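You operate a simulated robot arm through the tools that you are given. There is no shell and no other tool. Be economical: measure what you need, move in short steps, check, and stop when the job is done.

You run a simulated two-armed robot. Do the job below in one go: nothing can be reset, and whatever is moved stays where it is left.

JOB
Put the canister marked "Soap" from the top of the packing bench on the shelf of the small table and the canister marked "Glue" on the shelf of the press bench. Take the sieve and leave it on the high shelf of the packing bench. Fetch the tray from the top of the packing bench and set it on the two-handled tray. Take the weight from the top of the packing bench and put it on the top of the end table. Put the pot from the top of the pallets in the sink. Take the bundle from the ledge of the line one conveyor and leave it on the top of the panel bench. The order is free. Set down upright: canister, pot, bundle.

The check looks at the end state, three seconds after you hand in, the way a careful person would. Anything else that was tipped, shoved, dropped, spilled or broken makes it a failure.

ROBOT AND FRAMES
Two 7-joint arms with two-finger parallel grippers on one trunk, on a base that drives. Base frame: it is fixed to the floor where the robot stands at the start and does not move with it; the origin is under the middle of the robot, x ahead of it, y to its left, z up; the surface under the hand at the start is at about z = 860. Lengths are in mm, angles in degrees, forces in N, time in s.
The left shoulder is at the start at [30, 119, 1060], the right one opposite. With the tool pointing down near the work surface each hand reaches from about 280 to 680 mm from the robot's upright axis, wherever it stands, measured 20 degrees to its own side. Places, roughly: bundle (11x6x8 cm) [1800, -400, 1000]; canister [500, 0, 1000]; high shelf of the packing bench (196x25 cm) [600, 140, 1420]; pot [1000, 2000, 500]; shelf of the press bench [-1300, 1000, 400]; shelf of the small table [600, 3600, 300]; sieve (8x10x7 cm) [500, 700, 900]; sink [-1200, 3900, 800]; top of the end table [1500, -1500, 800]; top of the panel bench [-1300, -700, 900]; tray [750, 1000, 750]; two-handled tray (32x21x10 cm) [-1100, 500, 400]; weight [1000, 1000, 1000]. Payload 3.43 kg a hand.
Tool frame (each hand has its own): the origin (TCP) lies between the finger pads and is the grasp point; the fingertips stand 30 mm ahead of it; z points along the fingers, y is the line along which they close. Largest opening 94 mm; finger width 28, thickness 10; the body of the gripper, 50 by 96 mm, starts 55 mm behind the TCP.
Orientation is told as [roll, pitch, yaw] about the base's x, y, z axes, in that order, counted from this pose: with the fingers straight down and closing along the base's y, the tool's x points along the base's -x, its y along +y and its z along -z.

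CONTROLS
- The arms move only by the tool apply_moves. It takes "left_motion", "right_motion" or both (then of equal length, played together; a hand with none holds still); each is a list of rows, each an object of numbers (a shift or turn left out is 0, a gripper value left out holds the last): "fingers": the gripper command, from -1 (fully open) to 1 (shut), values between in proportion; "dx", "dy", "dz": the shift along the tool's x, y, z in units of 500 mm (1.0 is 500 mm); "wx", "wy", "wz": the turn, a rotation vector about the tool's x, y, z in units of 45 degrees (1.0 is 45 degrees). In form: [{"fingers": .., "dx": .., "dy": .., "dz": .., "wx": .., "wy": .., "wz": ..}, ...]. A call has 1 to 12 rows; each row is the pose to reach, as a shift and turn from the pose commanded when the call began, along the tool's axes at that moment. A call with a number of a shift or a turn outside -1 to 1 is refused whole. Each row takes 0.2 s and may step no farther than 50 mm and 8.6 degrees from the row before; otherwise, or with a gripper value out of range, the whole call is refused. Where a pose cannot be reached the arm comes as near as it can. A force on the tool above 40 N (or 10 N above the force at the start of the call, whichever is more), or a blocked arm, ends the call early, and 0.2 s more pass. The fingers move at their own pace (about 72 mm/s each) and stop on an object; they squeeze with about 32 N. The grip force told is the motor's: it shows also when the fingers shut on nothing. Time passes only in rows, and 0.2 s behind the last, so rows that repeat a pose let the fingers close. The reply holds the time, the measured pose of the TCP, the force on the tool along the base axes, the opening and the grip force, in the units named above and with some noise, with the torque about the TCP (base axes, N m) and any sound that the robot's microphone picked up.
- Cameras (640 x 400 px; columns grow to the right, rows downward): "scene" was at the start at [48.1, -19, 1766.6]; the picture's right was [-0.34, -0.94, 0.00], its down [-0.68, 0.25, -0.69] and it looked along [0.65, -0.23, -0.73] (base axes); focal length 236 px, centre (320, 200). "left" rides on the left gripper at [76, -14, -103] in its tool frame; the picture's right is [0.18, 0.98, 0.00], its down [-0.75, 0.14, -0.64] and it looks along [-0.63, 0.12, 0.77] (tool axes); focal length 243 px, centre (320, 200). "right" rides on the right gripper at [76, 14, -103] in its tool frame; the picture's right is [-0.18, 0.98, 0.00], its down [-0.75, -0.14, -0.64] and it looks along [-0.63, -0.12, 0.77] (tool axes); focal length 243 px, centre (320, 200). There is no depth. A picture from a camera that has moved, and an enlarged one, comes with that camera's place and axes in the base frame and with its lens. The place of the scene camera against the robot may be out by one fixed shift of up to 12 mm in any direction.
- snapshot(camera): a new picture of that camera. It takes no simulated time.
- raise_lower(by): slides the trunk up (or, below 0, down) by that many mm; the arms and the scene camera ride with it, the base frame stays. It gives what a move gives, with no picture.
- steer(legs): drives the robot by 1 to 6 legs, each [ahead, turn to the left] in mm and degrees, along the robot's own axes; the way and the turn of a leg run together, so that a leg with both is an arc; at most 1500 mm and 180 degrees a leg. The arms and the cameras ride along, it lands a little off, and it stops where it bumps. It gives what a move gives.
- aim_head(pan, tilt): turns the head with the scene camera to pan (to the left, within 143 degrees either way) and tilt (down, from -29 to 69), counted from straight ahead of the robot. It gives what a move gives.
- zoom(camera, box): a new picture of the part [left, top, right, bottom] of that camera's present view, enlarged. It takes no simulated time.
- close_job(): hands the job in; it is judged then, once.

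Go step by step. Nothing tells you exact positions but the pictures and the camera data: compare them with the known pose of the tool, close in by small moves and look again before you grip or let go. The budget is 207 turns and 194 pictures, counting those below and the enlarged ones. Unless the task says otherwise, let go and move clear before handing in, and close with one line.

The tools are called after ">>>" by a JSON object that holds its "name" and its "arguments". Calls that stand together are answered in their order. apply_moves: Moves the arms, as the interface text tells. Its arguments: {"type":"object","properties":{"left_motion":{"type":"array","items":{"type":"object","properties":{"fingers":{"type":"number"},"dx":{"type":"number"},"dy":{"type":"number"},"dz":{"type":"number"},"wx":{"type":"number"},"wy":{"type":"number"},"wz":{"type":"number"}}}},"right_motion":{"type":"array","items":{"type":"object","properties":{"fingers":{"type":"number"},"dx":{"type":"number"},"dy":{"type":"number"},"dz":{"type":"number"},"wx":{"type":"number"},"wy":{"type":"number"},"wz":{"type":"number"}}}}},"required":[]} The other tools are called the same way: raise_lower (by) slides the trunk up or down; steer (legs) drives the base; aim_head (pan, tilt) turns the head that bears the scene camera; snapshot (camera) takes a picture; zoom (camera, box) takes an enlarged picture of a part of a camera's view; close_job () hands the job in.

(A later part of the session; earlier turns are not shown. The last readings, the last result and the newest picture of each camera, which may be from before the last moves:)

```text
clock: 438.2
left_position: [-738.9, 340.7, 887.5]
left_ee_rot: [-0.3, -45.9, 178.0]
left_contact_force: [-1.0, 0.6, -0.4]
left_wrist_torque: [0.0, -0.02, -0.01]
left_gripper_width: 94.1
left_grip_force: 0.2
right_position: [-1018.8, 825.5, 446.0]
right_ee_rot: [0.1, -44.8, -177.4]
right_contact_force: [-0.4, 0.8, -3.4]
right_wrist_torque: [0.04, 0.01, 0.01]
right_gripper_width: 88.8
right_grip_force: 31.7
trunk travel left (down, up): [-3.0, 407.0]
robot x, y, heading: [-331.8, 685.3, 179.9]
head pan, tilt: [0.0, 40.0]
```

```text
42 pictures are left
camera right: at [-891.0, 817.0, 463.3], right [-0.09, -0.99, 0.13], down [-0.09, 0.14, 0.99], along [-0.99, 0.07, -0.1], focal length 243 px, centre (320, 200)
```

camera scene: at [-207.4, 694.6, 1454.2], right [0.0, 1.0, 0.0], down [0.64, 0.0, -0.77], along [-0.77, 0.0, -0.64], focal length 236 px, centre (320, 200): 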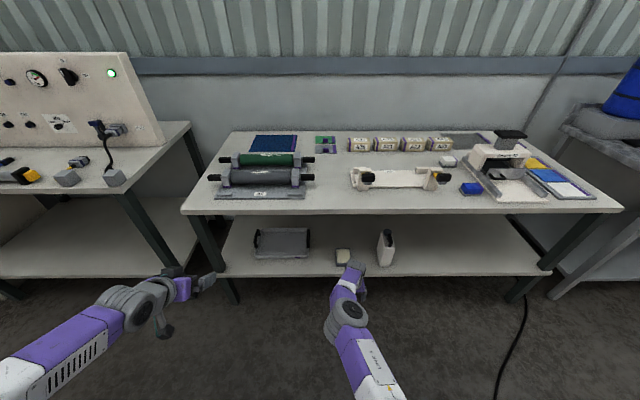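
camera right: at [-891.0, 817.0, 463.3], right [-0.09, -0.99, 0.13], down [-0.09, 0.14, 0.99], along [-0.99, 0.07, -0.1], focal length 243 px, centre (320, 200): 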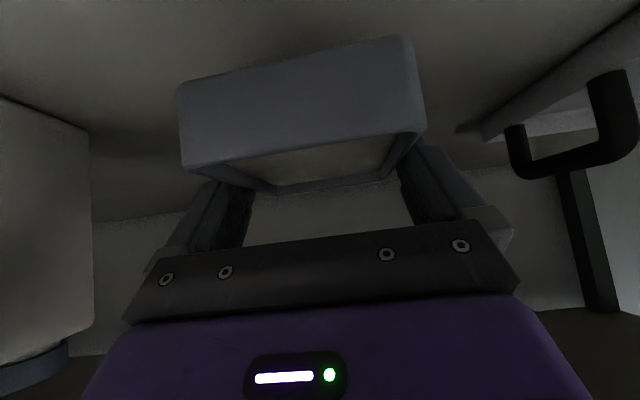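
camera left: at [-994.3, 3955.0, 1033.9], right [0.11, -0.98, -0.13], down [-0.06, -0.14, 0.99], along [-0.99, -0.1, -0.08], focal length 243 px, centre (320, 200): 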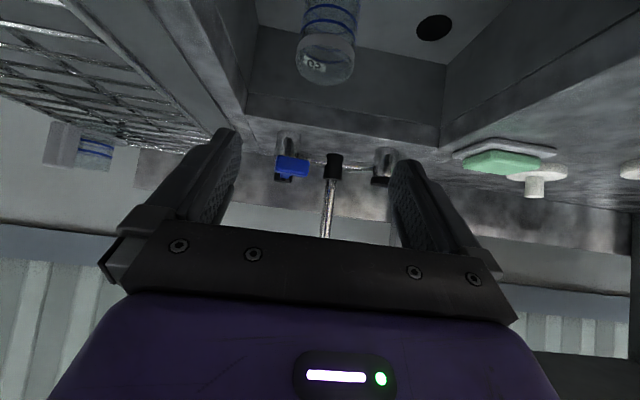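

Tray lifted cleanly with the tilted hand. Backing out, shifting to the two-handled tray.

>>> {"name": "steer", "arguments": {"legs": [[-250, 0], [0, 90], [335, 0], [0, -90]]}}

>>> {"name": "snapshot", "arguments": {"camera": "right"}}

>>> {"name": "snapshot", "arguments": {"camera": "scene"}}

```text
clock: 449.5
left_position: [-477.5, -4.5, 887.6]
left_ee_rot: [-0.2, -45.9, 179.4]
left_contact_force: [0.2, -0.1, 0.1]
left_wrist_torque: [0.01, 0.02, 0.01]
left_gripper_width: 94.1
left_grip_force: 0.0
right_position: [-768.0, 472.6, 445.9]
right_ee_rot: [0.1, -44.8, -176.0]
right_contact_force: [0.2, 0.1, -2.7]
right_wrist_torque: [-0.02, -0.03, 0.01]
right_gripper_width: 89.0
right_grip_force: 31.8
trunk travel left (down, up): [-3.0, 407.0]
robot x, y, heading: [-80.8, 349.8, -178.8]
head pan, tilt: [0.0, 40.0]
```

```text
41 pictures are left
camera right: at [-641.2, 468.1, 463.3], right [-0.06, -0.99, 0.13], down [-0.09, 0.14, 0.99], along [-0.99, 0.05, -0.1], focal length 243 px, centre (320, 200)
```

right: 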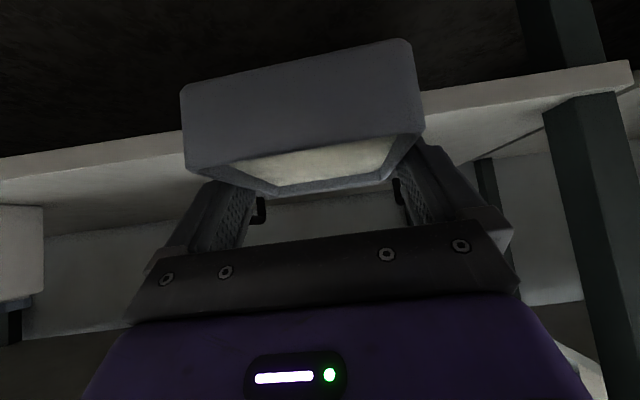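

```text
40 pictures are left
camera scene: at [-132.2, 359.1, 1454.1], right [-0.02, 1.0, 0.0], down [0.64, 0.01, -0.77], along [-0.77, -0.02, -0.64], focal length 236 px, centre (320, 200)
```

scene: 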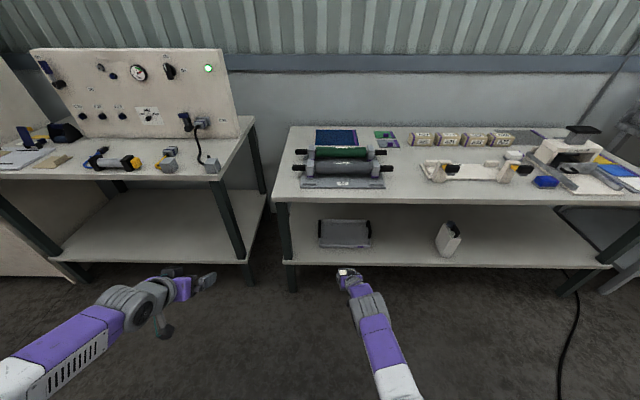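

>>> {"name": "apply_moves", "arguments": {"right_motion": [{"dy": -0.016}, {"dy": -0.034}, {"dy": -0.034}]}}

>>> {"name": "steer", "arguments": {"legs": [[318, 0]]}}

>>> {"name": "snapshot", "arguments": {"camera": "right"}}

>>> {"name": "zoom", "arguments": {"camera": "scene", "box": [240, 180, 480, 330]}}

```text
clock: 450.3
left_position: [-477.9, -3.9, 886.0]
left_ee_rot: [-0.3, -45.9, 179.5]
left_contact_force: [0.4, 1.1, 0.5]
left_wrist_torque: [0.02, 0.0, -0.02]
left_gripper_width: 94.0
left_grip_force: 0.0
right_position: [-769.5, 490.4, 446.4]
right_ee_rot: [0.1, -44.8, -175.9]
right_contact_force: [0.4, -0.5, -3.0]
right_wrist_torque: [-0.03, 0.01, -0.01]
right_gripper_width: 88.9
right_grip_force: 32.1
trunk travel left (down, up): [-3.0, 407.0]
robot x, y, heading: [-80.0, 352.4, -178.5]
head pan, tilt: [0.0, 40.0]
```

```text
clock: 452.4
left_position: [-800.0, -12.5, 887.1]
left_ee_rot: [-0.3, -45.9, 179.5]
left_contact_force: [1.1, -0.1, 0.3]
left_wrist_torque: [-0.01, -0.04, 0.02]
left_gripper_width: 94.1
left_grip_force: 0.1
right_position: [-1092.4, 483.2, 446.1]
right_ee_rot: [0.0, -44.8, -175.9]
right_contact_force: [0.3, 0.5, -4.0]
right_wrist_torque: [0.02, -0.03, 0.02]
right_gripper_width: 88.9
right_grip_force: 31.8
trunk travel left (down, up): [-3.0, 407.0]
robot x, y, heading: [-403.9, 340.9, -178.6]
head pan, tilt: [0.0, 40.0]
```

```text
39 pictures are left
camera right: at [-965.2, 478.0, 463.6], right [-0.06, -0.99, 0.13], down [-0.09, 0.14, 0.99], along [-0.99, 0.05, -0.1], focal length 243 px, centre (320, 200)
```

right: 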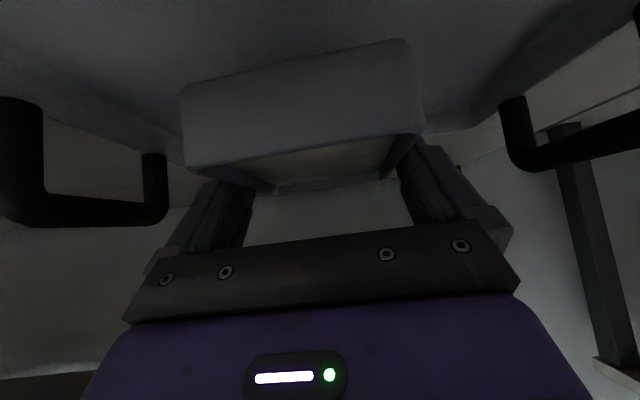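

```text
2.67 times, centred on (360, 255) of scene
camera zoom: at [-454.8, 352.0, 1454.1], right [-0.02, 1.0, 0.0], down [0.64, 0.01, -0.77], along [-0.77, -0.02, -0.64], focal length 630 px, centre (213, 53)
```

zoom: 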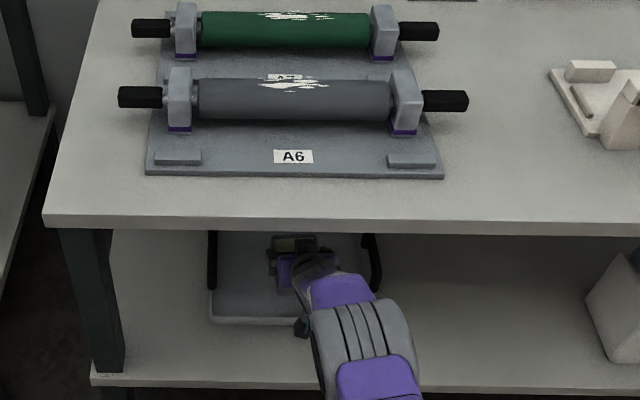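

Over the two-handled tray, between its handles. Lowering to contact.

>>> {"name": "apply_moves", "arguments": {"right_motion": [{"dx": 0.02, "dz": 0.02}, {"dx": 0.037, "dz": 0.037}, {"dx": 0.043, "dz": 0.043}, {"dx": 0.049, "dz": 0.049}, {"dx": 0.055, "dz": 0.055}, {"dx": 0.061, "dz": 0.061}, {"dx": 0.067, "dz": 0.067}]}}

```text
clock: 454.1
left_position: [-797.4, -11.0, 887.9]
left_ee_rot: [-0.2, -46.0, 179.5]
left_contact_force: [-0.7, -0.3, 0.7]
left_wrist_torque: [-0.03, 0.02, 0.02]
left_gripper_width: 93.8
left_grip_force: 0.0
right_position: [-1093.2, 482.7, 401.8]
right_ee_rot: [0.1, -45.2, -176.1]
right_contact_force: [4.4, 1.5, 15.7]
right_wrist_torque: [-0.23, -0.81, 0.1]
right_gripper_width: 88.9
right_grip_force: 32.6
trunk travel left (down, up): [-3.0, 407.0]
robot x, y, heading: [-400.1, 343.6, -178.8]
head pan, tilt: [0.0, 40.0]
```

>>> {"name": "apply_moves", "arguments": {"right_motion": [{"dx": -0.004, "dz": -0.004}, {"dx": -0.004, "dz": -0.004, "fingers": -1}, {"dx": -0.004, "dz": -0.004}, {"dx": -0.004, "dz": -0.004}, {"dx": -0.03, "dz": -0.03}, {"dx": -0.06, "dz": -0.06}, {"dx": -0.09, "dz": -0.09}]}}

>>> {"name": "snapshot", "arguments": {"camera": "right"}}

>>> {"name": "steer", "arguments": {"legs": [[-320, 0]]}}

>>> {"name": "zoom", "arguments": {"camera": "scene", "box": [280, 190, 440, 290]}}

```text
clock: 455.6
left_position: [-799.5, -12.5, 885.8]
left_ee_rot: [-0.3, -45.9, 179.5]
left_contact_force: [-0.6, -0.3, 0.0]
left_wrist_torque: [0.0, 0.03, -0.02]
left_gripper_width: 93.6
left_grip_force: 0.0
right_position: [-1091.8, 480.8, 461.1]
right_ee_rot: [0.2, -44.7, -176.0]
right_contact_force: [0.3, 0.3, 0.3]
right_wrist_torque: [0.01, 0.01, 0.0]
right_gripper_width: 94.1
right_grip_force: 0.1
trunk travel left (down, up): [-3.0, 407.0]
robot x, y, heading: [-402.3, 344.1, -178.7]
head pan, tilt: [0.0, 40.0]
```

```text
37 pictures are left
camera right: at [-964.5, 475.7, 479.2], right [-0.06, -0.99, 0.13], down [-0.09, 0.14, 0.99], along [-0.99, 0.05, -0.1], focal length 243 px, centre (320, 200)
```

right: 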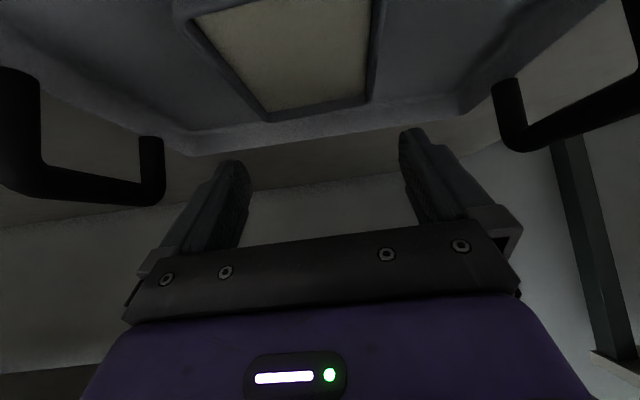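

```text
clock: 457.8
left_position: [-480.9, -5.0, 887.2]
left_ee_rot: [-0.4, -46.0, 179.4]
left_contact_force: [-0.7, -0.1, -0.2]
left_wrist_torque: [0.04, -0.02, 0.02]
left_gripper_width: 93.7
left_grip_force: 0.1
right_position: [-773.9, 488.9, 461.9]
right_ee_rot: [0.1, -44.8, -176.0]
right_contact_force: [-0.3, 0.0, 0.3]
right_wrist_torque: [0.02, -0.01, 0.0]
right_gripper_width: 93.8
right_grip_force: 0.0
trunk travel left (down, up): [-3.0, 407.0]
robot x, y, heading: [-77.0, 353.1, -179.0]
head pan, tilt: [0.0, 40.0]
```

```text
4.00 times, centred on (360, 240) of scene
camera zoom: at [-135.3, 359.0, 1454.2], right [-0.02, 1.0, 0.0], down [0.64, 0.01, -0.77], along [-0.77, -0.02, -0.64], focal length 945 px, centre (160, 40)
```

zoom: 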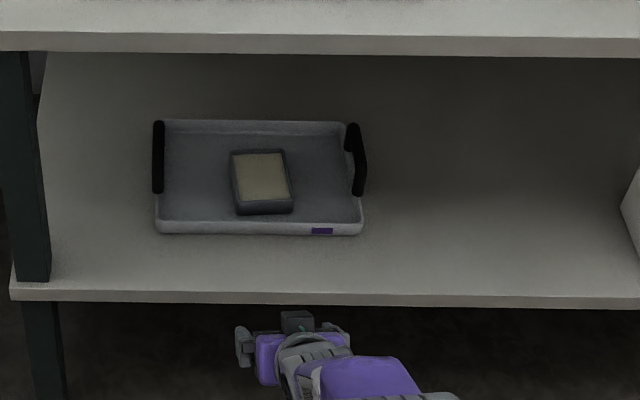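

The tray is on the two-handled tray. Now the weight and bundle: raising up, and going to look at the south end (end table and the passage behind the bench).

>>> {"name": "raise_lower", "arguments": {"by": 322}}

>>> {"name": "apply_moves", "arguments": {"right_motion": [{"dx": -0.06, "dz": -0.06}, {"dx": -0.12, "dz": -0.12}, {"dx": -0.18, "dz": -0.18}, {"dx": -0.24, "dz": -0.24}, {"dx": -0.25, "dz": -0.33}, {"dx": -0.22, "dz": -0.38}, {"dx": -0.17, "dz": -0.43}, {"dx": -0.12, "dz": -0.48}, {"dx": -0.1, "dz": -0.5}]}}

>>> {"name": "steer", "arguments": {"legs": [[0, 90], [1500, 0], [150, 0], [0, 90], [500, 0]]}}

>>> {"name": "aim_head", "arguments": {"pan": 10, "tilt": 25}}

>>> {"name": "snapshot", "arguments": {"camera": "scene"}}

```text
clock: 461.0
left_position: [-480.7, -5.4, 1209.9]
left_ee_rot: [-0.3, -45.9, 179.4]
left_contact_force: [0.5, -0.1, 0.2]
left_wrist_torque: [0.02, 0.01, -0.01]
left_gripper_width: 93.9
left_grip_force: 0.0
right_position: [-773.3, 488.8, 783.1]
right_ee_rot: [0.0, -44.8, -176.1]
right_contact_force: [-0.2, 0.4, -0.6]
right_wrist_torque: [-0.03, -0.01, 0.0]
right_gripper_width: 93.9
right_grip_force: 0.2
trunk travel left (down, up): [-325.0, 85.0]
robot x, y, heading: [-85.8, 353.7, -178.9]
head pan, tilt: [0.0, 40.0]
```

```text
clock: 463.0
left_position: [-480.9, -5.2, 1208.9]
left_ee_rot: [-0.4, -45.9, 179.4]
left_contact_force: [0.1, -0.5, -0.1]
left_wrist_torque: [-0.03, -0.04, -0.03]
left_gripper_width: 94.2
left_grip_force: 0.0
right_position: [-630.8, 498.6, 997.0]
right_ee_rot: [0.1, -44.8, -175.9]
right_contact_force: [-0.5, 0.1, -0.2]
right_wrist_torque: [0.02, 0.04, -0.01]
right_gripper_width: 93.8
right_grip_force: 0.1
trunk travel left (down, up): [-325.0, 85.0]
robot x, y, heading: [-82.0, 352.6, -178.7]
head pan, tilt: [0.0, 40.0]
```

```text
clock: 481.6
left_position: [842.8, -914.9, 1209.4]
left_ee_rot: [-0.3, -45.9, 0.3]
left_contact_force: [0.0, -0.7, 0.4]
left_wrist_torque: [-0.02, 0.0, 0.03]
left_gripper_width: 94.2
left_grip_force: 0.2
right_position: [1001.8, -1415.3, 996.1]
right_ee_rot: [0.1, -44.8, 4.8]
right_contact_force: [1.2, 0.2, 0.2]
right_wrist_torque: [-0.01, -0.04, 0.01]
right_gripper_width: 94.0
right_grip_force: 0.0
trunk travel left (down, up): [-325.0, 85.0]
robot x, y, heading: [448.3, -1278.4, 2.1]
head pan, tilt: [0.0, 40.0]
```

```text
clock: 482.4
left_position: [843.6, -915.3, 1209.5]
left_ee_rot: [-0.2, -46.0, 0.2]
left_contact_force: [0.0, 0.3, 0.2]
left_wrist_torque: [-0.02, 0.0, -0.01]
left_gripper_width: 94.1
left_grip_force: 0.1
right_position: [1001.0, -1417.0, 997.2]
right_ee_rot: [0.1, -44.8, 4.9]
right_contact_force: [0.2, 0.3, -0.5]
right_wrist_torque: [0.04, 0.03, 0.02]
right_gripper_width: 93.8
right_grip_force: 0.1
trunk travel left (down, up): [-325.0, 85.0]
robot x, y, heading: [452.1, -1281.0, 2.0]
head pan, tilt: [10.0, 25.0]
```

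```text
35 pictures are left
camera scene: at [513.7, -1252.6, 1799.4], right [0.21, -0.98, 0.0], down [-0.41, -0.09, -0.91], along [0.89, 0.19, -0.42], focal length 236 px, centre (320, 200)
```

scene: 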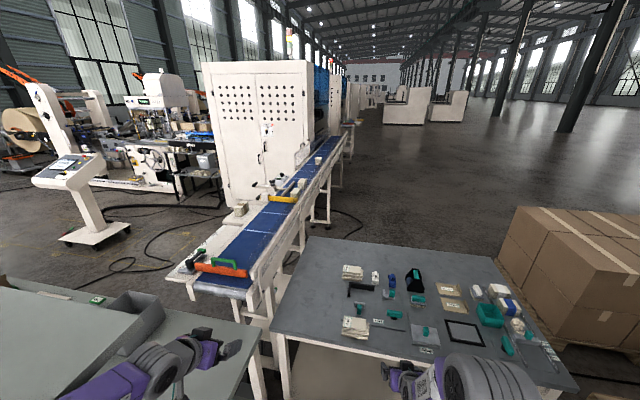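

>>> {"name": "zoom", "arguments": {"camera": "scene", "box": [170, 170, 330, 300]}}

>>> {"name": "zoom", "arguments": {"camera": "scene", "box": [260, 230, 580, 400]}}

```text
3.08 times, centred on (250, 235) of scene
camera zoom: at [513.7, -1252.6, 1799.4], right [0.21, -0.98, 0.0], down [-0.41, -0.09, -0.91], along [0.89, 0.19, -0.42], focal length 727 px, centre (535, 92)
```

zoom: 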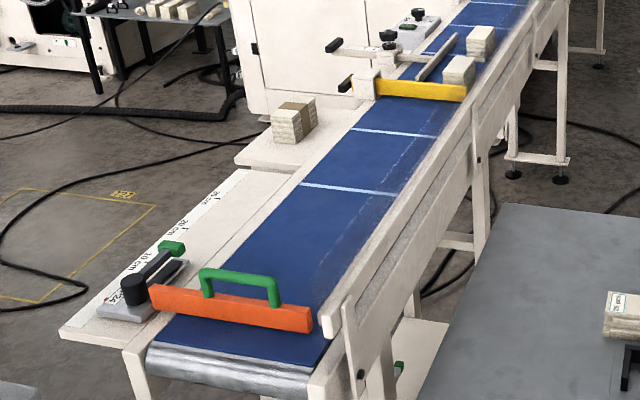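

```text
2.00 times, centred on (420, 315) of scene
camera zoom: at [513.7, -1252.6, 1799.4], right [0.21, -0.98, 0.0], down [-0.41, -0.09, -0.91], along [0.89, 0.19, -0.42], focal length 472 px, centre (120, -30)
```

zoom: 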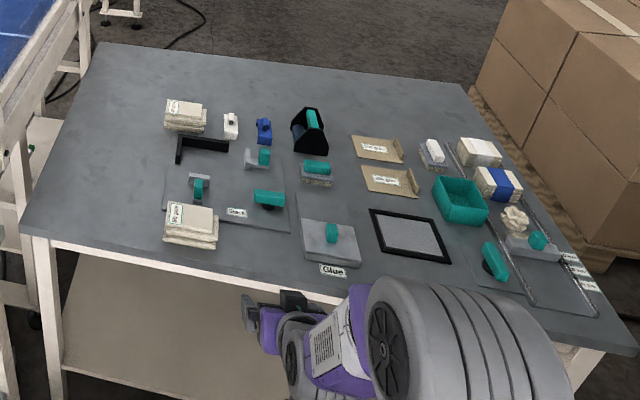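

The bundle is the banded block on the conveyor's north ledge (~[1950,-330]); that area is only reachable by going round the north side of the tables. Driving round.

>>> {"name": "steer", "arguments": {"legs": [[-700, 0], [0, 88], [1500, 0], [1500, 0], [1500, 0], [1450, 0]]}}

>>> {"name": "aim_head", "arguments": {"pan": -60, "tilt": 25}}

>>> {"name": "snapshot", "arguments": {"camera": "scene"}}

```text
clock: 517.7
left_position: [-656.1, 5018.1, 1210.5]
left_ee_rot: [-0.3, -45.9, 88.8]
left_contact_force: [-0.9, 0.4, -1.5]
left_wrist_torque: [0.03, 0.02, -0.02]
left_gripper_width: 94.4
left_grip_force: 0.1
right_position: [-150.4, 5163.4, 996.5]
right_ee_rot: [0.0, -44.7, 93.3]
right_contact_force: [-0.3, 0.0, 0.5]
right_wrist_torque: [-0.03, -0.02, 0.0]
right_gripper_width: 93.9
right_grip_force: 0.1
trunk travel left (down, up): [-325.0, 85.0]
robot x, y, heading: [-302.1, 4616.7, 90.5]
head pan, tilt: [10.0, 25.0]
```

```text
clock: 519.1
left_position: [-656.0, 5019.0, 1209.5]
left_ee_rot: [-0.3, -45.9, 88.8]
left_contact_force: [-0.2, -0.1, -0.2]
left_wrist_torque: [-0.02, 0.03, -0.01]
left_gripper_width: 94.0
left_grip_force: 0.2
right_position: [-151.0, 5162.0, 997.0]
right_ee_rot: [0.0, -44.9, 93.3]
right_contact_force: [0.5, -0.9, -0.8]
right_wrist_torque: [-0.01, -0.02, 0.01]
right_gripper_width: 93.9
right_grip_force: 0.1
trunk travel left (down, up): [-325.0, 85.0]
robot x, y, heading: [-303.9, 4615.8, 90.6]
head pan, tilt: [-60.0, 25.0]
```

```text
32 pictures are left
camera scene: at [-221.1, 4641.0, 1799.4], right [0.51, -0.86, 0.0], down [-0.36, -0.22, -0.91], along [0.78, 0.46, -0.42], focal length 236 px, centre (320, 200)
```

scene: 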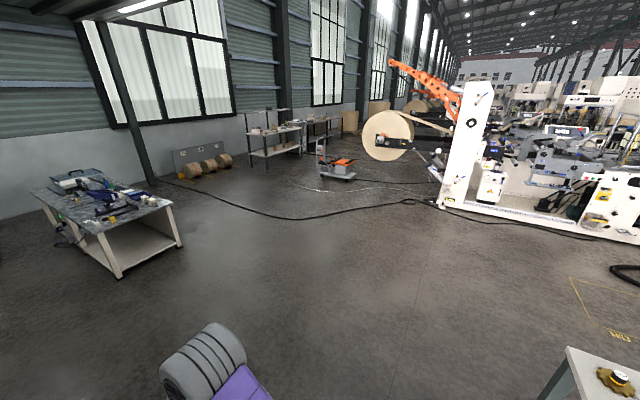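

>>> {"name": "steer", "arguments": {"legs": [[90, 0], [0, -90.5], [1500, 0], [400, 0], [0, -90]]}}

>>> {"name": "steer", "arguments": {"legs": [[1500, 0], [1500, 0]]}}

>>> {"name": "aim_head", "arguments": {"pan": 0, "tilt": 30}}

>>> {"name": "snapshot", "arguments": {"camera": "scene"}}

```text
clock: 536.9
left_position: [1968.3, 4324.1, 1209.2]
left_ee_rot: [-0.4, -45.9, -88.7]
left_contact_force: [-0.4, -0.9, 0.1]
left_wrist_torque: [0.02, 0.03, 0.0]
left_gripper_width: 93.9
left_grip_force: 0.0
right_position: [1469.8, 4157.1, 995.7]
right_ee_rot: [0.0, -44.8, -84.2]
right_contact_force: [0.5, -0.9, 0.4]
right_wrist_torque: [-0.01, 0.0, 0.01]
right_gripper_width: 93.8
right_grip_force: 0.0
trunk travel left (down, up): [-325.0, 85.0]
robot x, y, heading: [1599.1, 4713.4, -86.9]
head pan, tilt: [-60.0, 25.0]
```

```text
clock: 551.4
left_position: [2126.6, 1318.3, 1209.0]
left_ee_rot: [-0.2, -45.9, -88.8]
left_contact_force: [-0.2, 0.8, 0.2]
left_wrist_torque: [0.03, 0.02, 0.03]
left_gripper_width: 93.9
left_grip_force: 0.1
right_position: [1628.5, 1153.4, 996.8]
right_ee_rot: [0.1, -44.8, -84.3]
right_contact_force: [-1.5, -0.4, -0.6]
right_wrist_torque: [0.02, -0.01, 0.0]
right_gripper_width: 94.3
right_grip_force: 0.0
trunk travel left (down, up): [-325.0, 85.0]
robot x, y, heading: [1760.5, 1706.1, -87.1]
head pan, tilt: [-60.0, 25.0]
```

```text
clock: 552.7
left_position: [2126.2, 1318.0, 1209.4]
left_ee_rot: [-0.3, -46.0, -88.8]
left_contact_force: [0.0, 0.0, -0.1]
left_wrist_torque: [-0.04, -0.01, 0.0]
left_gripper_width: 93.9
left_grip_force: 0.0
right_position: [1627.9, 1152.8, 996.3]
right_ee_rot: [0.1, -44.8, -84.3]
right_contact_force: [-0.4, 1.5, -0.3]
right_wrist_torque: [0.01, -0.03, 0.0]
right_gripper_width: 94.1
right_grip_force: 0.1
trunk travel left (down, up): [-325.0, 85.0]
robot x, y, heading: [1758.0, 1705.3, -87.3]
head pan, tilt: [0.0, 30.0]
```

```text
31 pictures are left
camera scene: at [1764.1, 1653.5, 1791.5], right [-1.0, -0.05, 0.0], down [-0.03, 0.5, -0.87], along [0.04, -0.86, -0.5], focal length 236 px, centre (320, 200)
```

scene: 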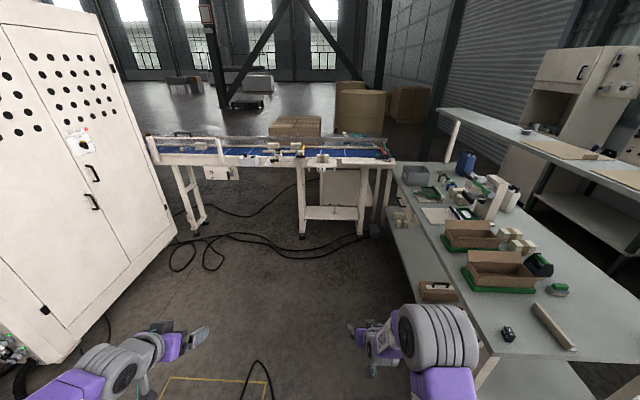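

From here I see the weight at ≈[1056,1088] and the bundle at ≈[1844,-403] (ledge ≈z 1010). Moving behind the bench, facing the weight.

>>> {"name": "steer", "arguments": {"legs": [[765, 0], [0, -92.7], [110, 0]]}}

>>> {"name": "snapshot", "arguments": {"camera": "right"}}

```text
clock: 561.6
left_position: [1283.7, 593.1, 1209.2]
left_ee_rot: [-0.4, -45.9, 178.2]
left_contact_force: [-0.9, -0.6, -0.6]
left_wrist_torque: [-0.02, 0.01, 0.02]
left_gripper_width: 94.0
left_grip_force: 0.0
right_position: [1145.3, 1100.7, 995.9]
right_ee_rot: [0.1, -44.7, -177.3]
right_contact_force: [0.1, 0.3, 0.2]
right_wrist_torque: [0.03, 0.0, -0.02]
right_gripper_width: 94.1
right_grip_force: 0.1
trunk travel left (down, up): [-325.0, 85.0]
robot x, y, heading: [1688.9, 940.6, 180.0]
head pan, tilt: [0.0, 30.0]
```

```text
30 pictures are left
camera right: at [1271.8, 1092.2, 1014.0], right [-0.08, -0.99, 0.13], down [-0.09, 0.14, 0.99], along [-0.99, 0.07, -0.1], focal length 243 px, centre (320, 200)
```

right: 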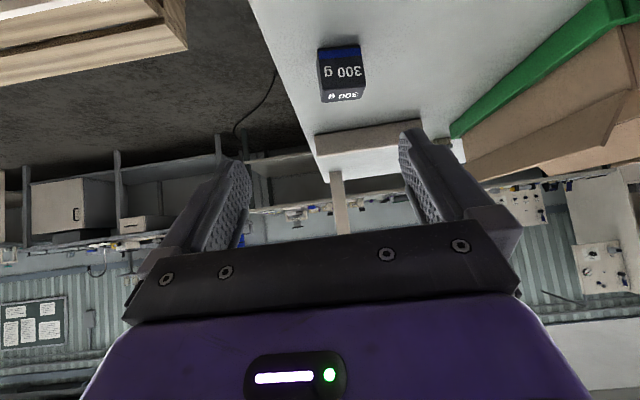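

Weight (≈38 mm cube) at ≈[1048,1072]. Moving in along the fingers and gripping.

>>> {"name": "apply_moves", "arguments": {"right_motion": [{"dy": 0.049, "dz": 0.05}, {"dy": 0.049, "dz": 0.13}, {"dy": 0.049, "dz": 0.2}, {"dy": 0.049, "dz": 0.25, "dx": 0.005}, {"dy": 0.049, "dz": 0.275, "dx": 0.01}, {"dy": 0.049, "dz": 0.275, "dx": 0.01, "fingers": 1}, {"dy": 0.049, "dz": 0.275, "dx": 0.01}, {"dy": 0.049, "dz": 0.275, "dx": 0.01}, {"dy": 0.049, "dz": 0.275, "dx": 0.01}]}}

>>> {"name": "snapshot", "arguments": {"camera": "right"}}

```text
clock: 563.6
left_position: [1283.6, 594.2, 1210.1]
left_ee_rot: [-0.4, -46.1, 178.2]
left_contact_force: [-0.2, -0.5, 0.5]
left_wrist_torque: [0.0, 0.01, 0.0]
left_gripper_width: 94.1
left_grip_force: 0.0
right_position: [1053.1, 1071.4, 895.4]
right_ee_rot: [0.1, -44.8, -177.4]
right_contact_force: [-0.3, -0.3, -0.1]
right_wrist_torque: [0.07, 0.06, 0.03]
right_gripper_width: 45.2
right_grip_force: 32.1
trunk travel left (down, up): [-325.0, 85.0]
robot x, y, heading: [1689.6, 943.6, 179.9]
head pan, tilt: [0.0, 30.0]
```

```text
29 pictures are left
camera right: at [1179.7, 1063.4, 913.0], right [-0.08, -0.99, 0.13], down [-0.09, 0.14, 0.99], along [-0.99, 0.07, -0.1], focal length 243 px, centre (320, 200)
```

right: 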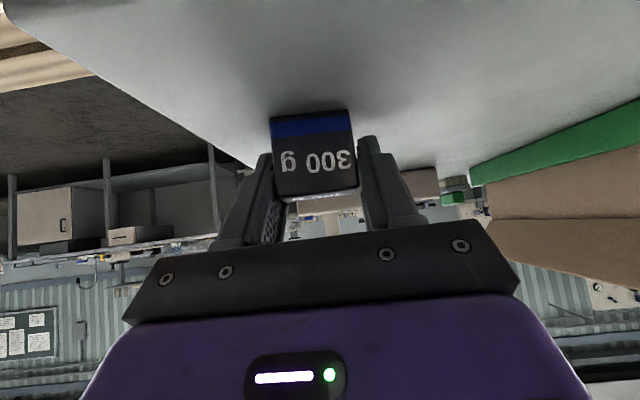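

Weight gripped. Lifting and tucking it, bringing the left hand inboard, then driving toward the bundle.

>>> {"name": "apply_moves", "arguments": {"right_motion": [{"dx": -0.06, "dz": -0.06}, {"dx": -0.12, "dz": -0.12}, {"dx": -0.18, "dz": -0.18}, {"dx": -0.24, "dz": -0.24}, {"dx": -0.27, "dz": -0.3}, {"dx": -0.22, "dz": -0.36}, {"dx": -0.17, "dz": -0.41}, {"dx": -0.12, "dz": -0.46}, {"dx": -0.07, "dz": -0.51}], "left_motion": [{"dx": 0.0, "dz": 0.03, "dy": -0.05}, {"dx": 0.0, "dz": 0.06, "dy": -0.1}, {"dx": 0.0, "dz": 0.09, "dy": -0.15}, {"dx": 0.0, "dz": 0.12, "dy": -0.2}, {"dx": -0.005, "dz": 0.15, "dy": -0.25}, {"dx": -0.01, "dz": 0.18, "dy": -0.3}, {"dx": -0.01, "dz": 0.21, "dy": -0.35}, {"dx": -0.015, "dz": 0.23, "dy": -0.39}, {"dx": -0.015, "dz": 0.25, "dy": -0.4}]}}

>>> {"name": "steer", "arguments": {"legs": [[-10, 0], [0, 90], [690, 0]]}}

>>> {"name": "aim_head", "arguments": {"pan": 10, "tilt": 35}}

>>> {"name": "snapshot", "arguments": {"camera": "scene"}}

>>> {"name": "snapshot", "arguments": {"camera": "left"}}

```text
clock: 565.6
left_position: [1198.3, 800.0, 1127.9]
left_ee_rot: [-0.4, -46.0, 178.0]
left_contact_force: [0.2, 0.0, -0.1]
left_wrist_torque: [-0.01, -0.04, 0.02]
left_gripper_width: 94.1
left_grip_force: 0.2
left hand out of reach, approached as far as the arm can: row 3, 4
right_position: [1209.3, 1079.5, 1102.8]
right_ee_rot: [0.3, -44.9, -177.3]
right_contact_force: [-0.2, 0.5, -3.5]
right_wrist_torque: [-0.01, 0.04, 0.0]
right_gripper_width: 45.0
right_grip_force: 32.0
trunk travel left (down, up): [-325.0, 85.0]
robot x, y, heading: [1690.5, 940.7, 180.1]
head pan, tilt: [0.0, 30.0]
```

```text
clock: 573.5
left_position: [1816.9, -240.2, 1127.4]
left_ee_rot: [-0.4, -45.9, -93.1]
left_contact_force: [-0.8, 0.0, 0.0]
left_wrist_torque: [0.01, 0.0, -0.04]
left_gripper_width: 94.1
left_grip_force: 0.1
right_position: [1535.2, -222.1, 1101.0]
right_ee_rot: [0.1, -44.8, -88.7]
right_contact_force: [-0.1, 0.2, -3.2]
right_wrist_torque: [0.03, 0.02, 0.02]
right_gripper_width: 45.1
right_grip_force: 32.5
trunk travel left (down, up): [-325.0, 85.0]
robot x, y, heading: [1689.5, 253.4, -91.5]
head pan, tilt: [0.0, 30.0]
```

```text
clock: 574.2
left_position: [1817.2, -240.1, 1126.3]
left_ee_rot: [-0.3, -45.8, -93.2]
left_contact_force: [-0.6, -0.7, 0.1]
left_wrist_torque: [-0.03, 0.03, 0.0]
left_gripper_width: 93.8
left_grip_force: 0.1
right_position: [1536.2, -222.4, 1102.3]
right_ee_rot: [0.0, -44.7, -88.6]
right_contact_force: [-0.4, -0.1, -3.3]
right_wrist_torque: [-0.01, 0.0, 0.01]
right_gripper_width: 44.5
right_grip_force: 32.2
trunk travel left (down, up): [-325.0, 85.0]
robot x, y, heading: [1686.8, 257.0, -91.7]
head pan, tilt: [10.0, 35.0]
```

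```text
28 pictures are left
camera scene: at [1701.4, 207.1, 1783.7], right [-0.99, -0.15, 0.0], down [-0.09, 0.57, -0.82], along [0.12, -0.81, -0.57], focal length 236 px, centre (320, 200)
```

scene: 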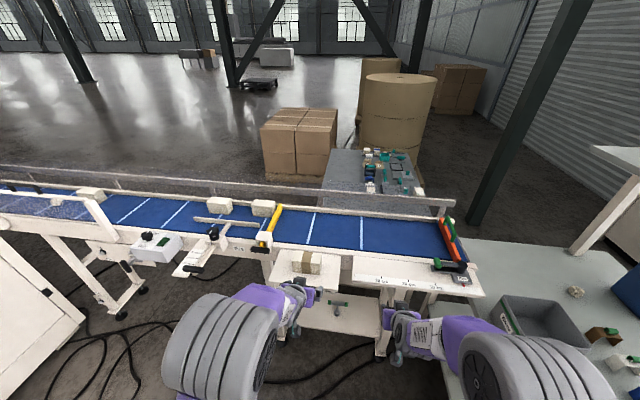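

```text
27 pictures are left
camera left: at [1811.0, -113.6, 1143.4], right [0.99, 0.07, -0.14], down [0.14, -0.07, 0.99], along [0.06, -1.0, -0.08], focal length 243 px, centre (320, 200)
```

left: 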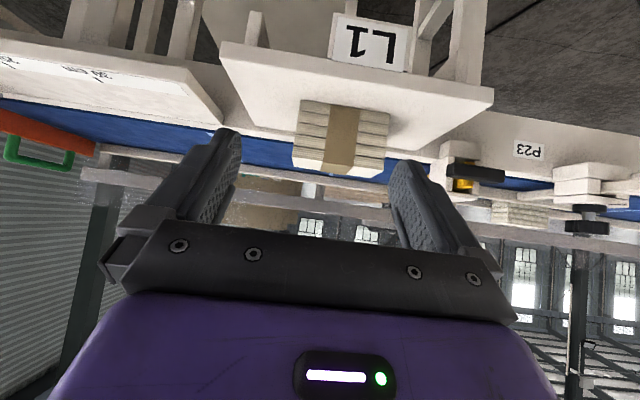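

>>> {"name": "zoom", "arguments": {"camera": "left", "box": [250, 60, 450, 185]}}

>>> {"name": "zoom", "arguments": {"camera": "scene", "box": [260, 225, 360, 290]}}

```text
3.20 times, centred on (350, 122) of left
camera zoom: at [1811.0, -113.6, 1143.4], right [0.99, 0.07, -0.14], down [0.14, -0.07, 0.99], along [0.06, -1.0, -0.08], focal length 776 px, centre (224, 448)
```

zoom: 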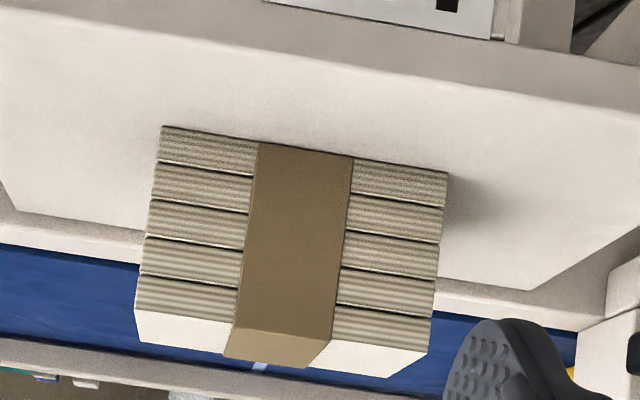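

```text
6.15 times, centred on (310, 258) of scene
camera zoom: at [1701.4, 207.1, 1783.7], right [-0.99, -0.15, 0.0], down [-0.09, 0.57, -0.82], along [0.12, -0.81, -0.57], focal length 1454 px, centre (382, -154)
```

zoom: 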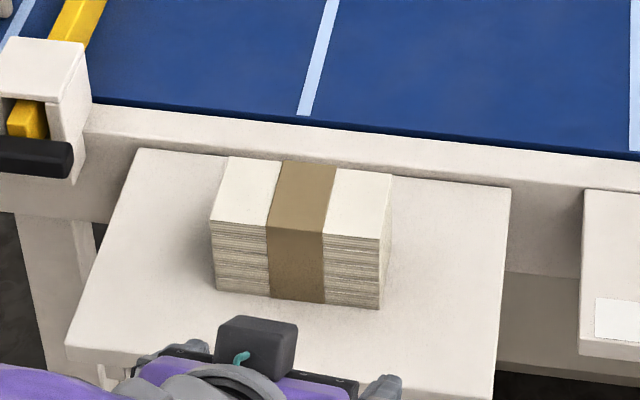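

Bundle: ≈x 1789–1897, y −394…−454, z ≈1004–1080 — so it must be gripped across y from above. Turning the left hand vertical and yawing it.

>>> {"name": "apply_moves", "arguments": {"left_motion": [{"dx": -0.03, "dz": -0.03, "wy": 0.17}, {"dx": -0.07, "dz": -0.07, "wy": 0.34}, {"dx": -0.1, "dz": -0.1, "wy": 0.51}, {"dx": -0.1, "dz": -0.1, "wy": 0.68}, {"dx": -0.1, "dz": -0.1, "wy": 0.85}, {"dx": -0.1, "dz": -0.1, "wy": 1.0}]}}

>>> {"name": "apply_moves", "arguments": {"left_motion": [{"wz": -0.17}, {"wz": -0.34}, {"wz": -0.51}, {"wz": -0.68}, {"wz": -0.85}, {"wz": -1.0}]}}

>>> {"name": "apply_moves", "arguments": {"left_motion": [{"wz": -0.17}, {"wz": -0.34}, {"wz": -0.51}, {"wz": -0.68}, {"wz": -0.85}, {"wz": -1.0}]}}

```text
clock: 575.6
left_position: [1816.2, -239.5, 1197.8]
left_ee_rot: [-0.3, -1.0, -93.5]
left_contact_force: [0.5, 0.5, 0.3]
left_wrist_torque: [0.03, 0.02, -0.01]
left_gripper_width: 93.8
left_grip_force: 0.0
right_position: [1534.4, -222.4, 1100.2]
right_ee_rot: [0.2, -44.7, -88.8]
right_contact_force: [0.2, 0.6, -3.3]
right_wrist_torque: [0.01, -0.04, 0.02]
right_gripper_width: 44.5
right_grip_force: 32.4
trunk travel left (down, up): [-325.0, 85.0]
robot x, y, heading: [1685.8, 260.2, -91.4]
head pan, tilt: [10.0, 35.0]
```

```text
clock: 577.0
left_position: [1817.4, -239.5, 1198.1]
left_ee_rot: [-0.7, -0.5, -48.3]
left_contact_force: [0.4, -0.5, 0.3]
left_wrist_torque: [-0.04, -0.01, -0.01]
left_gripper_width: 93.9
left_grip_force: 0.0
right_position: [1535.9, -220.7, 1100.1]
right_ee_rot: [0.2, -44.8, -88.7]
right_contact_force: [0.3, -0.2, -3.7]
right_wrist_torque: [-0.02, -0.03, -0.03]
right_gripper_width: 44.7
right_grip_force: 31.9
trunk travel left (down, up): [-325.0, 85.0]
robot x, y, heading: [1685.3, 256.1, -91.4]
head pan, tilt: [10.0, 35.0]
```

```text
clock: 578.4
left_position: [1817.5, -240.3, 1196.4]
left_ee_rot: [-1.0, 0.3, -3.2]
left_contact_force: [-0.1, 0.4, -0.5]
left_wrist_torque: [-0.04, 0.0, 0.03]
left_gripper_width: 94.1
left_grip_force: 0.1
right_position: [1536.1, -221.1, 1100.1]
right_ee_rot: [0.2, -44.9, -88.8]
right_contact_force: [0.3, 0.7, -3.5]
right_wrist_torque: [-0.02, 0.04, -0.03]
right_gripper_width: 44.9
right_grip_force: 31.7
trunk travel left (down, up): [-325.0, 85.0]
robot x, y, heading: [1690.6, 255.1, -91.5]
head pan, tilt: [10.0, 35.0]
```

>>> {"name": "steer", "arguments": {"legs": [[90, 0]]}}

>>> {"name": "apply_moves", "arguments": {"left_motion": [{"dx": -0.03, "dy": -0.06, "wz": -0.1, "wx": -0.022}, {"dx": -0.05, "dy": -0.12, "wz": -0.1, "wx": -0.022}, {"dx": -0.066, "dy": -0.185, "wz": -0.1, "wx": -0.022}, {"dx": -0.066, "dy": -0.185, "dz": 0.08, "wz": -0.1, "wx": -0.022}, {"dx": -0.066, "dy": -0.185, "dz": 0.14, "wz": -0.1, "wx": -0.022}, {"dx": -0.066, "dy": -0.185, "dz": 0.14, "wz": -0.1, "wx": -0.022}]}}

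>>> {"name": "snapshot", "arguments": {"camera": "left"}}

```text
clock: 579.5
left_position: [1813.9, -330.7, 1197.5]
left_ee_rot: [-0.9, 0.2, -3.3]
left_contact_force: [0.9, -0.7, 0.0]
left_wrist_torque: [0.02, 0.0, 0.02]
left_gripper_width: 94.3
left_grip_force: 0.1
right_position: [1534.2, -312.9, 1101.4]
right_ee_rot: [0.1, -44.7, -88.7]
right_contact_force: [-0.3, 0.4, -3.9]
right_wrist_torque: [-0.03, 0.05, -0.02]
right_gripper_width: 44.6
right_grip_force: 32.2
trunk travel left (down, up): [-325.0, 85.0]
robot x, y, heading: [1680.2, 165.2, -91.5]
head pan, tilt: [10.0, 35.0]
```

```text
clock: 580.9
left_position: [1800.3, -359.9, 1143.8]
left_ee_rot: [0.1, 0.5, 1.1]
left_contact_force: [0.7, 0.7, 0.2]
left_wrist_torque: [0.01, 0.0, 0.04]
left_gripper_width: 93.9
left_grip_force: 0.2
left hand out of reach, approached as far as the arm can: row 1, 2, 3, 4, 5, 6
right_position: [1533.5, -313.1, 1101.7]
right_ee_rot: [0.1, -44.8, -88.6]
right_contact_force: [0.0, 0.2, -3.7]
right_wrist_torque: [-0.01, 0.02, 0.01]
right_gripper_width: 44.5
right_grip_force: 31.4
trunk travel left (down, up): [-325.0, 85.0]
robot x, y, heading: [1684.3, 164.4, -91.3]
head pan, tilt: [10.0, 35.0]
```

```text
24 pictures are left
camera left: at [1726.6, -375.3, 1246.7], right [-0.2, 0.98, 0.0], down [0.75, 0.16, 0.64], along [0.62, 0.13, -0.77], focal length 243 px, centre (320, 200)
```

left: 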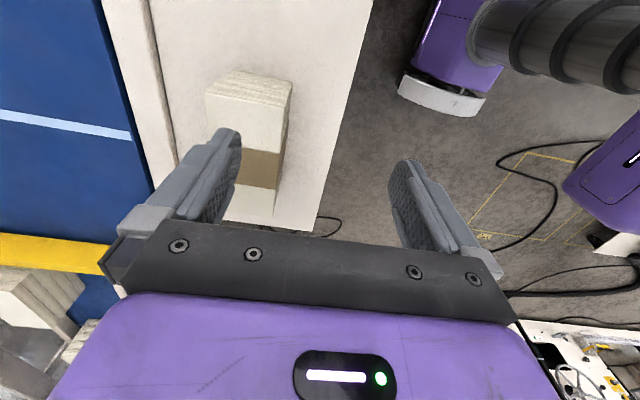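

Reach is limited with the wrist so high; raising the trunk and driving 60 mm closer.

>>> {"name": "raise_lower", "arguments": {"by": 85}}

>>> {"name": "steer", "arguments": {"legs": [[70, 0]]}}

>>> {"name": "apply_moves", "arguments": {"left_motion": [{"dx": -0.03, "dz": 0.05}, {"dx": -0.06, "dz": 0.11}, {"dx": -0.08, "dz": 0.17}, {"dx": -0.08, "dz": 0.18}]}}

>>> {"name": "snapshot", "arguments": {"camera": "left"}}

```text
clock: 582.1
left_position: [1800.8, -359.6, 1229.2]
left_ee_rot: [0.1, 0.2, 1.1]
left_contact_force: [-0.6, 0.4, -0.8]
left_wrist_torque: [0.02, 0.0, 0.02]
left_gripper_width: 93.9
left_grip_force: 0.1
right_position: [1533.1, -312.6, 1185.9]
right_ee_rot: [0.2, -44.7, -88.8]
right_contact_force: [0.1, 0.2, -1.9]
right_wrist_torque: [-0.01, 0.04, -0.02]
right_gripper_width: 44.8
right_grip_force: 32.2
trunk travel left (down, up): [-410.0, 0.0]
robot x, y, heading: [1683.6, 165.5, -91.3]
head pan, tilt: [10.0, 35.0]
```

```text
clock: 583.2
left_position: [1798.3, -429.8, 1229.1]
left_ee_rot: [0.1, 0.3, 1.1]
left_contact_force: [-0.4, -0.5, -0.2]
left_wrist_torque: [0.01, -0.01, 0.04]
left_gripper_width: 93.9
left_grip_force: 0.0
right_position: [1531.7, -381.6, 1185.4]
right_ee_rot: [0.2, -44.7, -88.7]
right_contact_force: [-0.7, -1.4, -3.0]
right_wrist_torque: [-0.03, 0.02, 0.0]
right_gripper_width: 44.4
right_grip_force: 31.8
trunk travel left (down, up): [-410.0, 0.0]
robot x, y, heading: [1684.2, 97.1, -91.6]
head pan, tilt: [10.0, 35.0]
```

```text
clock: 584.2
left_position: [1807.4, -419.8, 1174.7]
left_ee_rot: [-0.2, 0.2, 0.9]
left_contact_force: [-0.6, 0.8, 0.5]
left_wrist_torque: [0.01, -0.02, 0.0]
left_gripper_width: 93.9
left_grip_force: 0.0
left hand out of reach, approached as far as the arm can: row 1, 2, 3, 4
right_position: [1531.2, -382.6, 1184.4]
right_ee_rot: [0.2, -44.6, -88.7]
right_contact_force: [0.3, -0.5, -2.8]
right_wrist_torque: [-0.02, -0.02, -0.02]
right_gripper_width: 44.5
right_grip_force: 32.0
trunk travel left (down, up): [-410.0, 0.0]
robot x, y, heading: [1682.2, 95.9, -91.3]
head pan, tilt: [10.0, 35.0]
```

```text
23 pictures are left
camera left: at [1732.2, -434.9, 1277.9], right [-0.2, 0.98, 0.0], down [0.75, 0.15, 0.64], along [0.63, 0.13, -0.77], focal length 243 px, centre (320, 200)
```

left: 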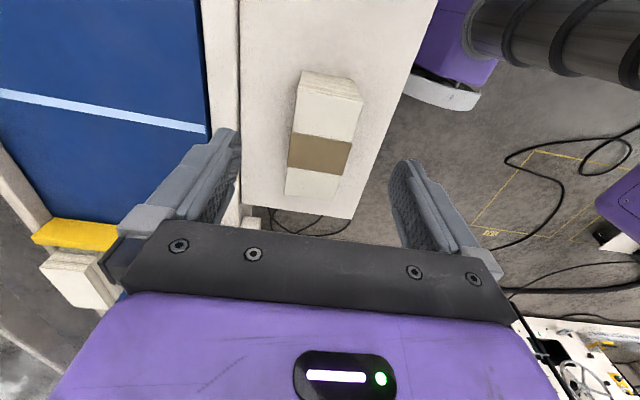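

The wrist is near a joint limit here; shifting the base ~125 mm west so the bundle sits further to the left-hand side.

>>> {"name": "steer", "arguments": {"legs": [[-120, 0], [0, -89], [125, 0], [0, 89], [115, 0]]}}

>>> {"name": "apply_moves", "arguments": {"left_motion": [{"dz": 0.0}, {"dz": 0.02}, {"dz": 0.04}]}}

```text
clock: 594.7
left_position: [1707.0, -408.9, 1175.9]
left_ee_rot: [-0.1, 0.3, 3.2]
left_contact_force: [0.0, -0.3, 1.1]
left_wrist_torque: [0.01, 0.0, 0.01]
left_gripper_width: 94.1
left_grip_force: 0.1
right_position: [1430.8, -382.3, 1185.9]
right_ee_rot: [0.2, -44.8, -86.4]
right_contact_force: [-0.3, 0.7, -2.8]
right_wrist_torque: [0.01, -0.01, -0.01]
right_gripper_width: 43.9
right_grip_force: 31.8
trunk travel left (down, up): [-410.0, 0.0]
robot x, y, heading: [1563.3, 99.0, -89.1]
head pan, tilt: [10.0, 35.0]
```

```text
clock: 595.5
left_position: [1705.3, -408.6, 1154.9]
left_ee_rot: [-0.4, 0.3, 3.1]
left_contact_force: [-0.2, 0.4, 0.4]
left_wrist_torque: [0.02, -0.04, -0.02]
left_gripper_width: 93.7
left_grip_force: 0.1
left hand out of reach, approached as far as the arm can: row 3
right_position: [1430.5, -383.5, 1186.3]
right_ee_rot: [0.1, -44.7, -86.4]
right_contact_force: [0.5, -0.1, -2.7]
right_wrist_torque: [0.01, 0.02, 0.02]
right_gripper_width: 44.1
right_grip_force: 32.0
trunk travel left (down, up): [-410.0, 0.0]
robot x, y, heading: [1557.3, 99.3, -89.2]
head pan, tilt: [10.0, 35.0]
```

>>> {"name": "apply_moves", "arguments": {"left_motion": [{"dx": -0.07, "dy": -0.004, "dz": -0.02}, {"dx": -0.14, "dy": -0.008, "dz": -0.02}, {"dx": -0.2, "dy": -0.012, "dz": -0.02}, {"dx": -0.265, "dy": -0.016, "dz": -0.02}, {"dx": -0.265, "dy": -0.016, "dz": -0.02}]}}

>>> {"name": "snapshot", "arguments": {"camera": "left"}}

```text
clock: 596.7
left_position: [1766.1, -367.0, 1180.0]
left_ee_rot: [-0.1, 0.3, 3.2]
left_contact_force: [-0.3, 0.4, -0.4]
left_wrist_torque: [0.01, 0.01, 0.03]
left_gripper_width: 94.0
left_grip_force: 0.0
left hand out of reach, approached as far as the arm can: row 1, 2, 3, 4, 5
right_position: [1431.3, -382.4, 1186.0]
right_ee_rot: [0.2, -44.8, -86.3]
right_contact_force: [0.6, 0.0, -3.0]
right_wrist_torque: [0.01, 0.01, 0.01]
right_gripper_width: 44.1
right_grip_force: 32.0
trunk travel left (down, up): [-410.0, 0.0]
robot x, y, heading: [1561.7, 99.2, -88.9]
head pan, tilt: [10.0, 35.0]
```

```text
22 pictures are left
camera left: at [1691.7, -385.6, 1282.7], right [-0.24, 0.97, 0.0], down [0.75, 0.18, 0.64], along [0.62, 0.15, -0.77], focal length 243 px, centre (320, 200)
```

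left: 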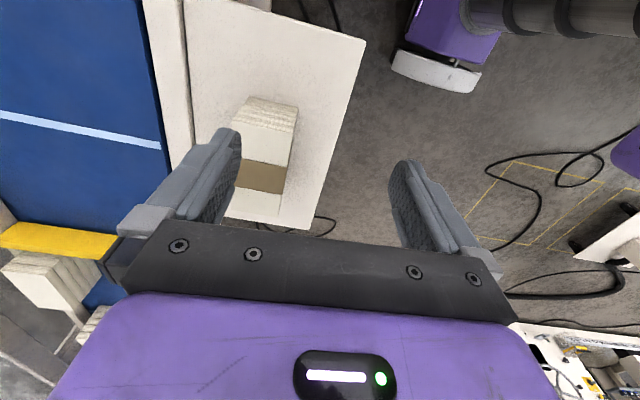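

The left arm seems caught in an awkward posture. Backing off, resetting it to the comfortable yaw-0 pose, and trying again.

>>> {"name": "steer", "arguments": {"legs": [[-260, 0]]}}

>>> {"name": "apply_moves", "arguments": {"left_motion": [{"wz": 0.17, "dz": 0.04}, {"wz": 0.34, "dz": 0.08}, {"wz": 0.51, "dz": 0.12, "dy": 0.04}, {"wz": 0.68, "dz": 0.16, "dy": 0.08}, {"wz": 0.85, "dz": 0.19, "dy": 0.1}, {"wz": 1.0, "dz": 0.19, "dy": 0.1}]}}

>>> {"name": "apply_moves", "arguments": {"left_motion": [{"wz": 0.17}, {"wz": 0.34}, {"wz": 0.51}, {"wz": 0.68}, {"wz": 0.85}, {"wz": 1.0}]}}

>>> {"name": "aim_head", "arguments": {"pan": 15, "tilt": 55}}

>>> {"name": "snapshot", "arguments": {"camera": "scene"}}

```text
clock: 598.5
left_position: [1762.9, -112.7, 1179.5]
left_ee_rot: [-0.1, 0.3, 3.3]
left_contact_force: [-0.2, -0.7, 0.5]
left_wrist_torque: [-0.01, -0.02, -0.03]
left_gripper_width: 93.9
left_grip_force: 0.1
right_position: [1428.3, -128.9, 1186.9]
right_ee_rot: [0.1, -44.7, -86.2]
right_contact_force: [-0.1, 0.0, -2.9]
right_wrist_torque: [0.0, -0.03, 0.0]
right_gripper_width: 44.5
right_grip_force: 32.1
trunk travel left (down, up): [-410.0, 0.0]
robot x, y, heading: [1558.1, 357.9, -88.9]
head pan, tilt: [10.0, 35.0]
```

```text
clock: 599.9
left_position: [1760.2, -61.9, 1085.1]
left_ee_rot: [-0.4, 0.0, -41.9]
left_contact_force: [-0.1, -0.7, -0.4]
left_wrist_torque: [-0.01, 0.05, -0.03]
left_gripper_width: 93.9
left_grip_force: 0.1
left hand out of reach, approached as far as the arm can: row 1, 2
right_position: [1428.3, -130.5, 1185.8]
right_ee_rot: [0.2, -44.6, -86.2]
right_contact_force: [0.1, -0.2, -2.8]
right_wrist_torque: [0.04, 0.0, 0.0]
right_gripper_width: 43.9
right_grip_force: 32.4
trunk travel left (down, up): [-410.0, 0.0]
robot x, y, heading: [1557.0, 356.6, -89.2]
head pan, tilt: [10.0, 35.0]
```

```text
clock: 601.3
left_position: [1759.5, -61.9, 1085.2]
left_ee_rot: [-0.3, -0.2, -86.8]
left_contact_force: [-0.4, 0.0, -0.9]
left_wrist_torque: [-0.02, -0.01, -0.01]
left_gripper_width: 94.0
left_grip_force: 0.1
right_position: [1429.9, -128.7, 1186.9]
right_ee_rot: [0.2, -44.7, -86.1]
right_contact_force: [-0.7, -0.9, -2.8]
right_wrist_torque: [-0.04, -0.01, 0.02]
right_gripper_width: 44.1
right_grip_force: 32.4
trunk travel left (down, up): [-410.0, 0.0]
robot x, y, heading: [1555.5, 354.6, -89.1]
head pan, tilt: [10.0, 35.0]
```

```text
clock: 602.2
left_position: [1760.2, -61.3, 1085.1]
left_ee_rot: [-0.3, -0.2, -86.6]
left_contact_force: [0.3, 0.0, 0.6]
left_wrist_torque: [-0.05, 0.02, 0.03]
left_gripper_width: 94.0
left_grip_force: 0.1
right_position: [1429.0, -128.6, 1185.0]
right_ee_rot: [0.2, -44.7, -86.2]
right_contact_force: [-0.3, 0.0, -2.8]
right_wrist_torque: [0.0, 0.01, 0.01]
right_gripper_width: 44.0
right_grip_force: 32.0
trunk travel left (down, up): [-410.0, 0.0]
robot x, y, heading: [1554.7, 352.7, -89.2]
head pan, tilt: [15.0, 55.0]
```

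```text
21 pictures are left
camera scene: at [1578.6, 323.6, 1840.5], right [-0.96, -0.28, 0.0], down [-0.23, 0.79, -0.57], along [0.16, -0.55, -0.82], focal length 236 px, centre (320, 200)
```

scene: 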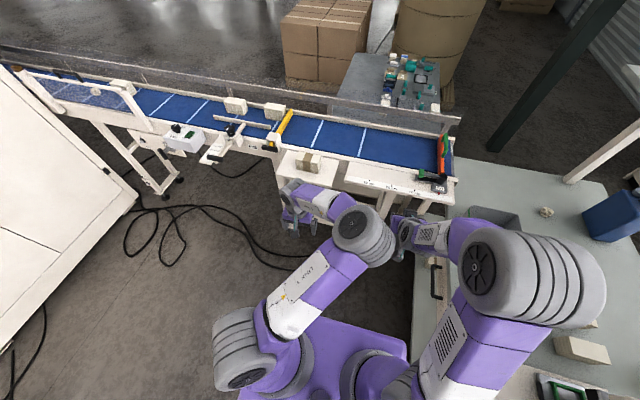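

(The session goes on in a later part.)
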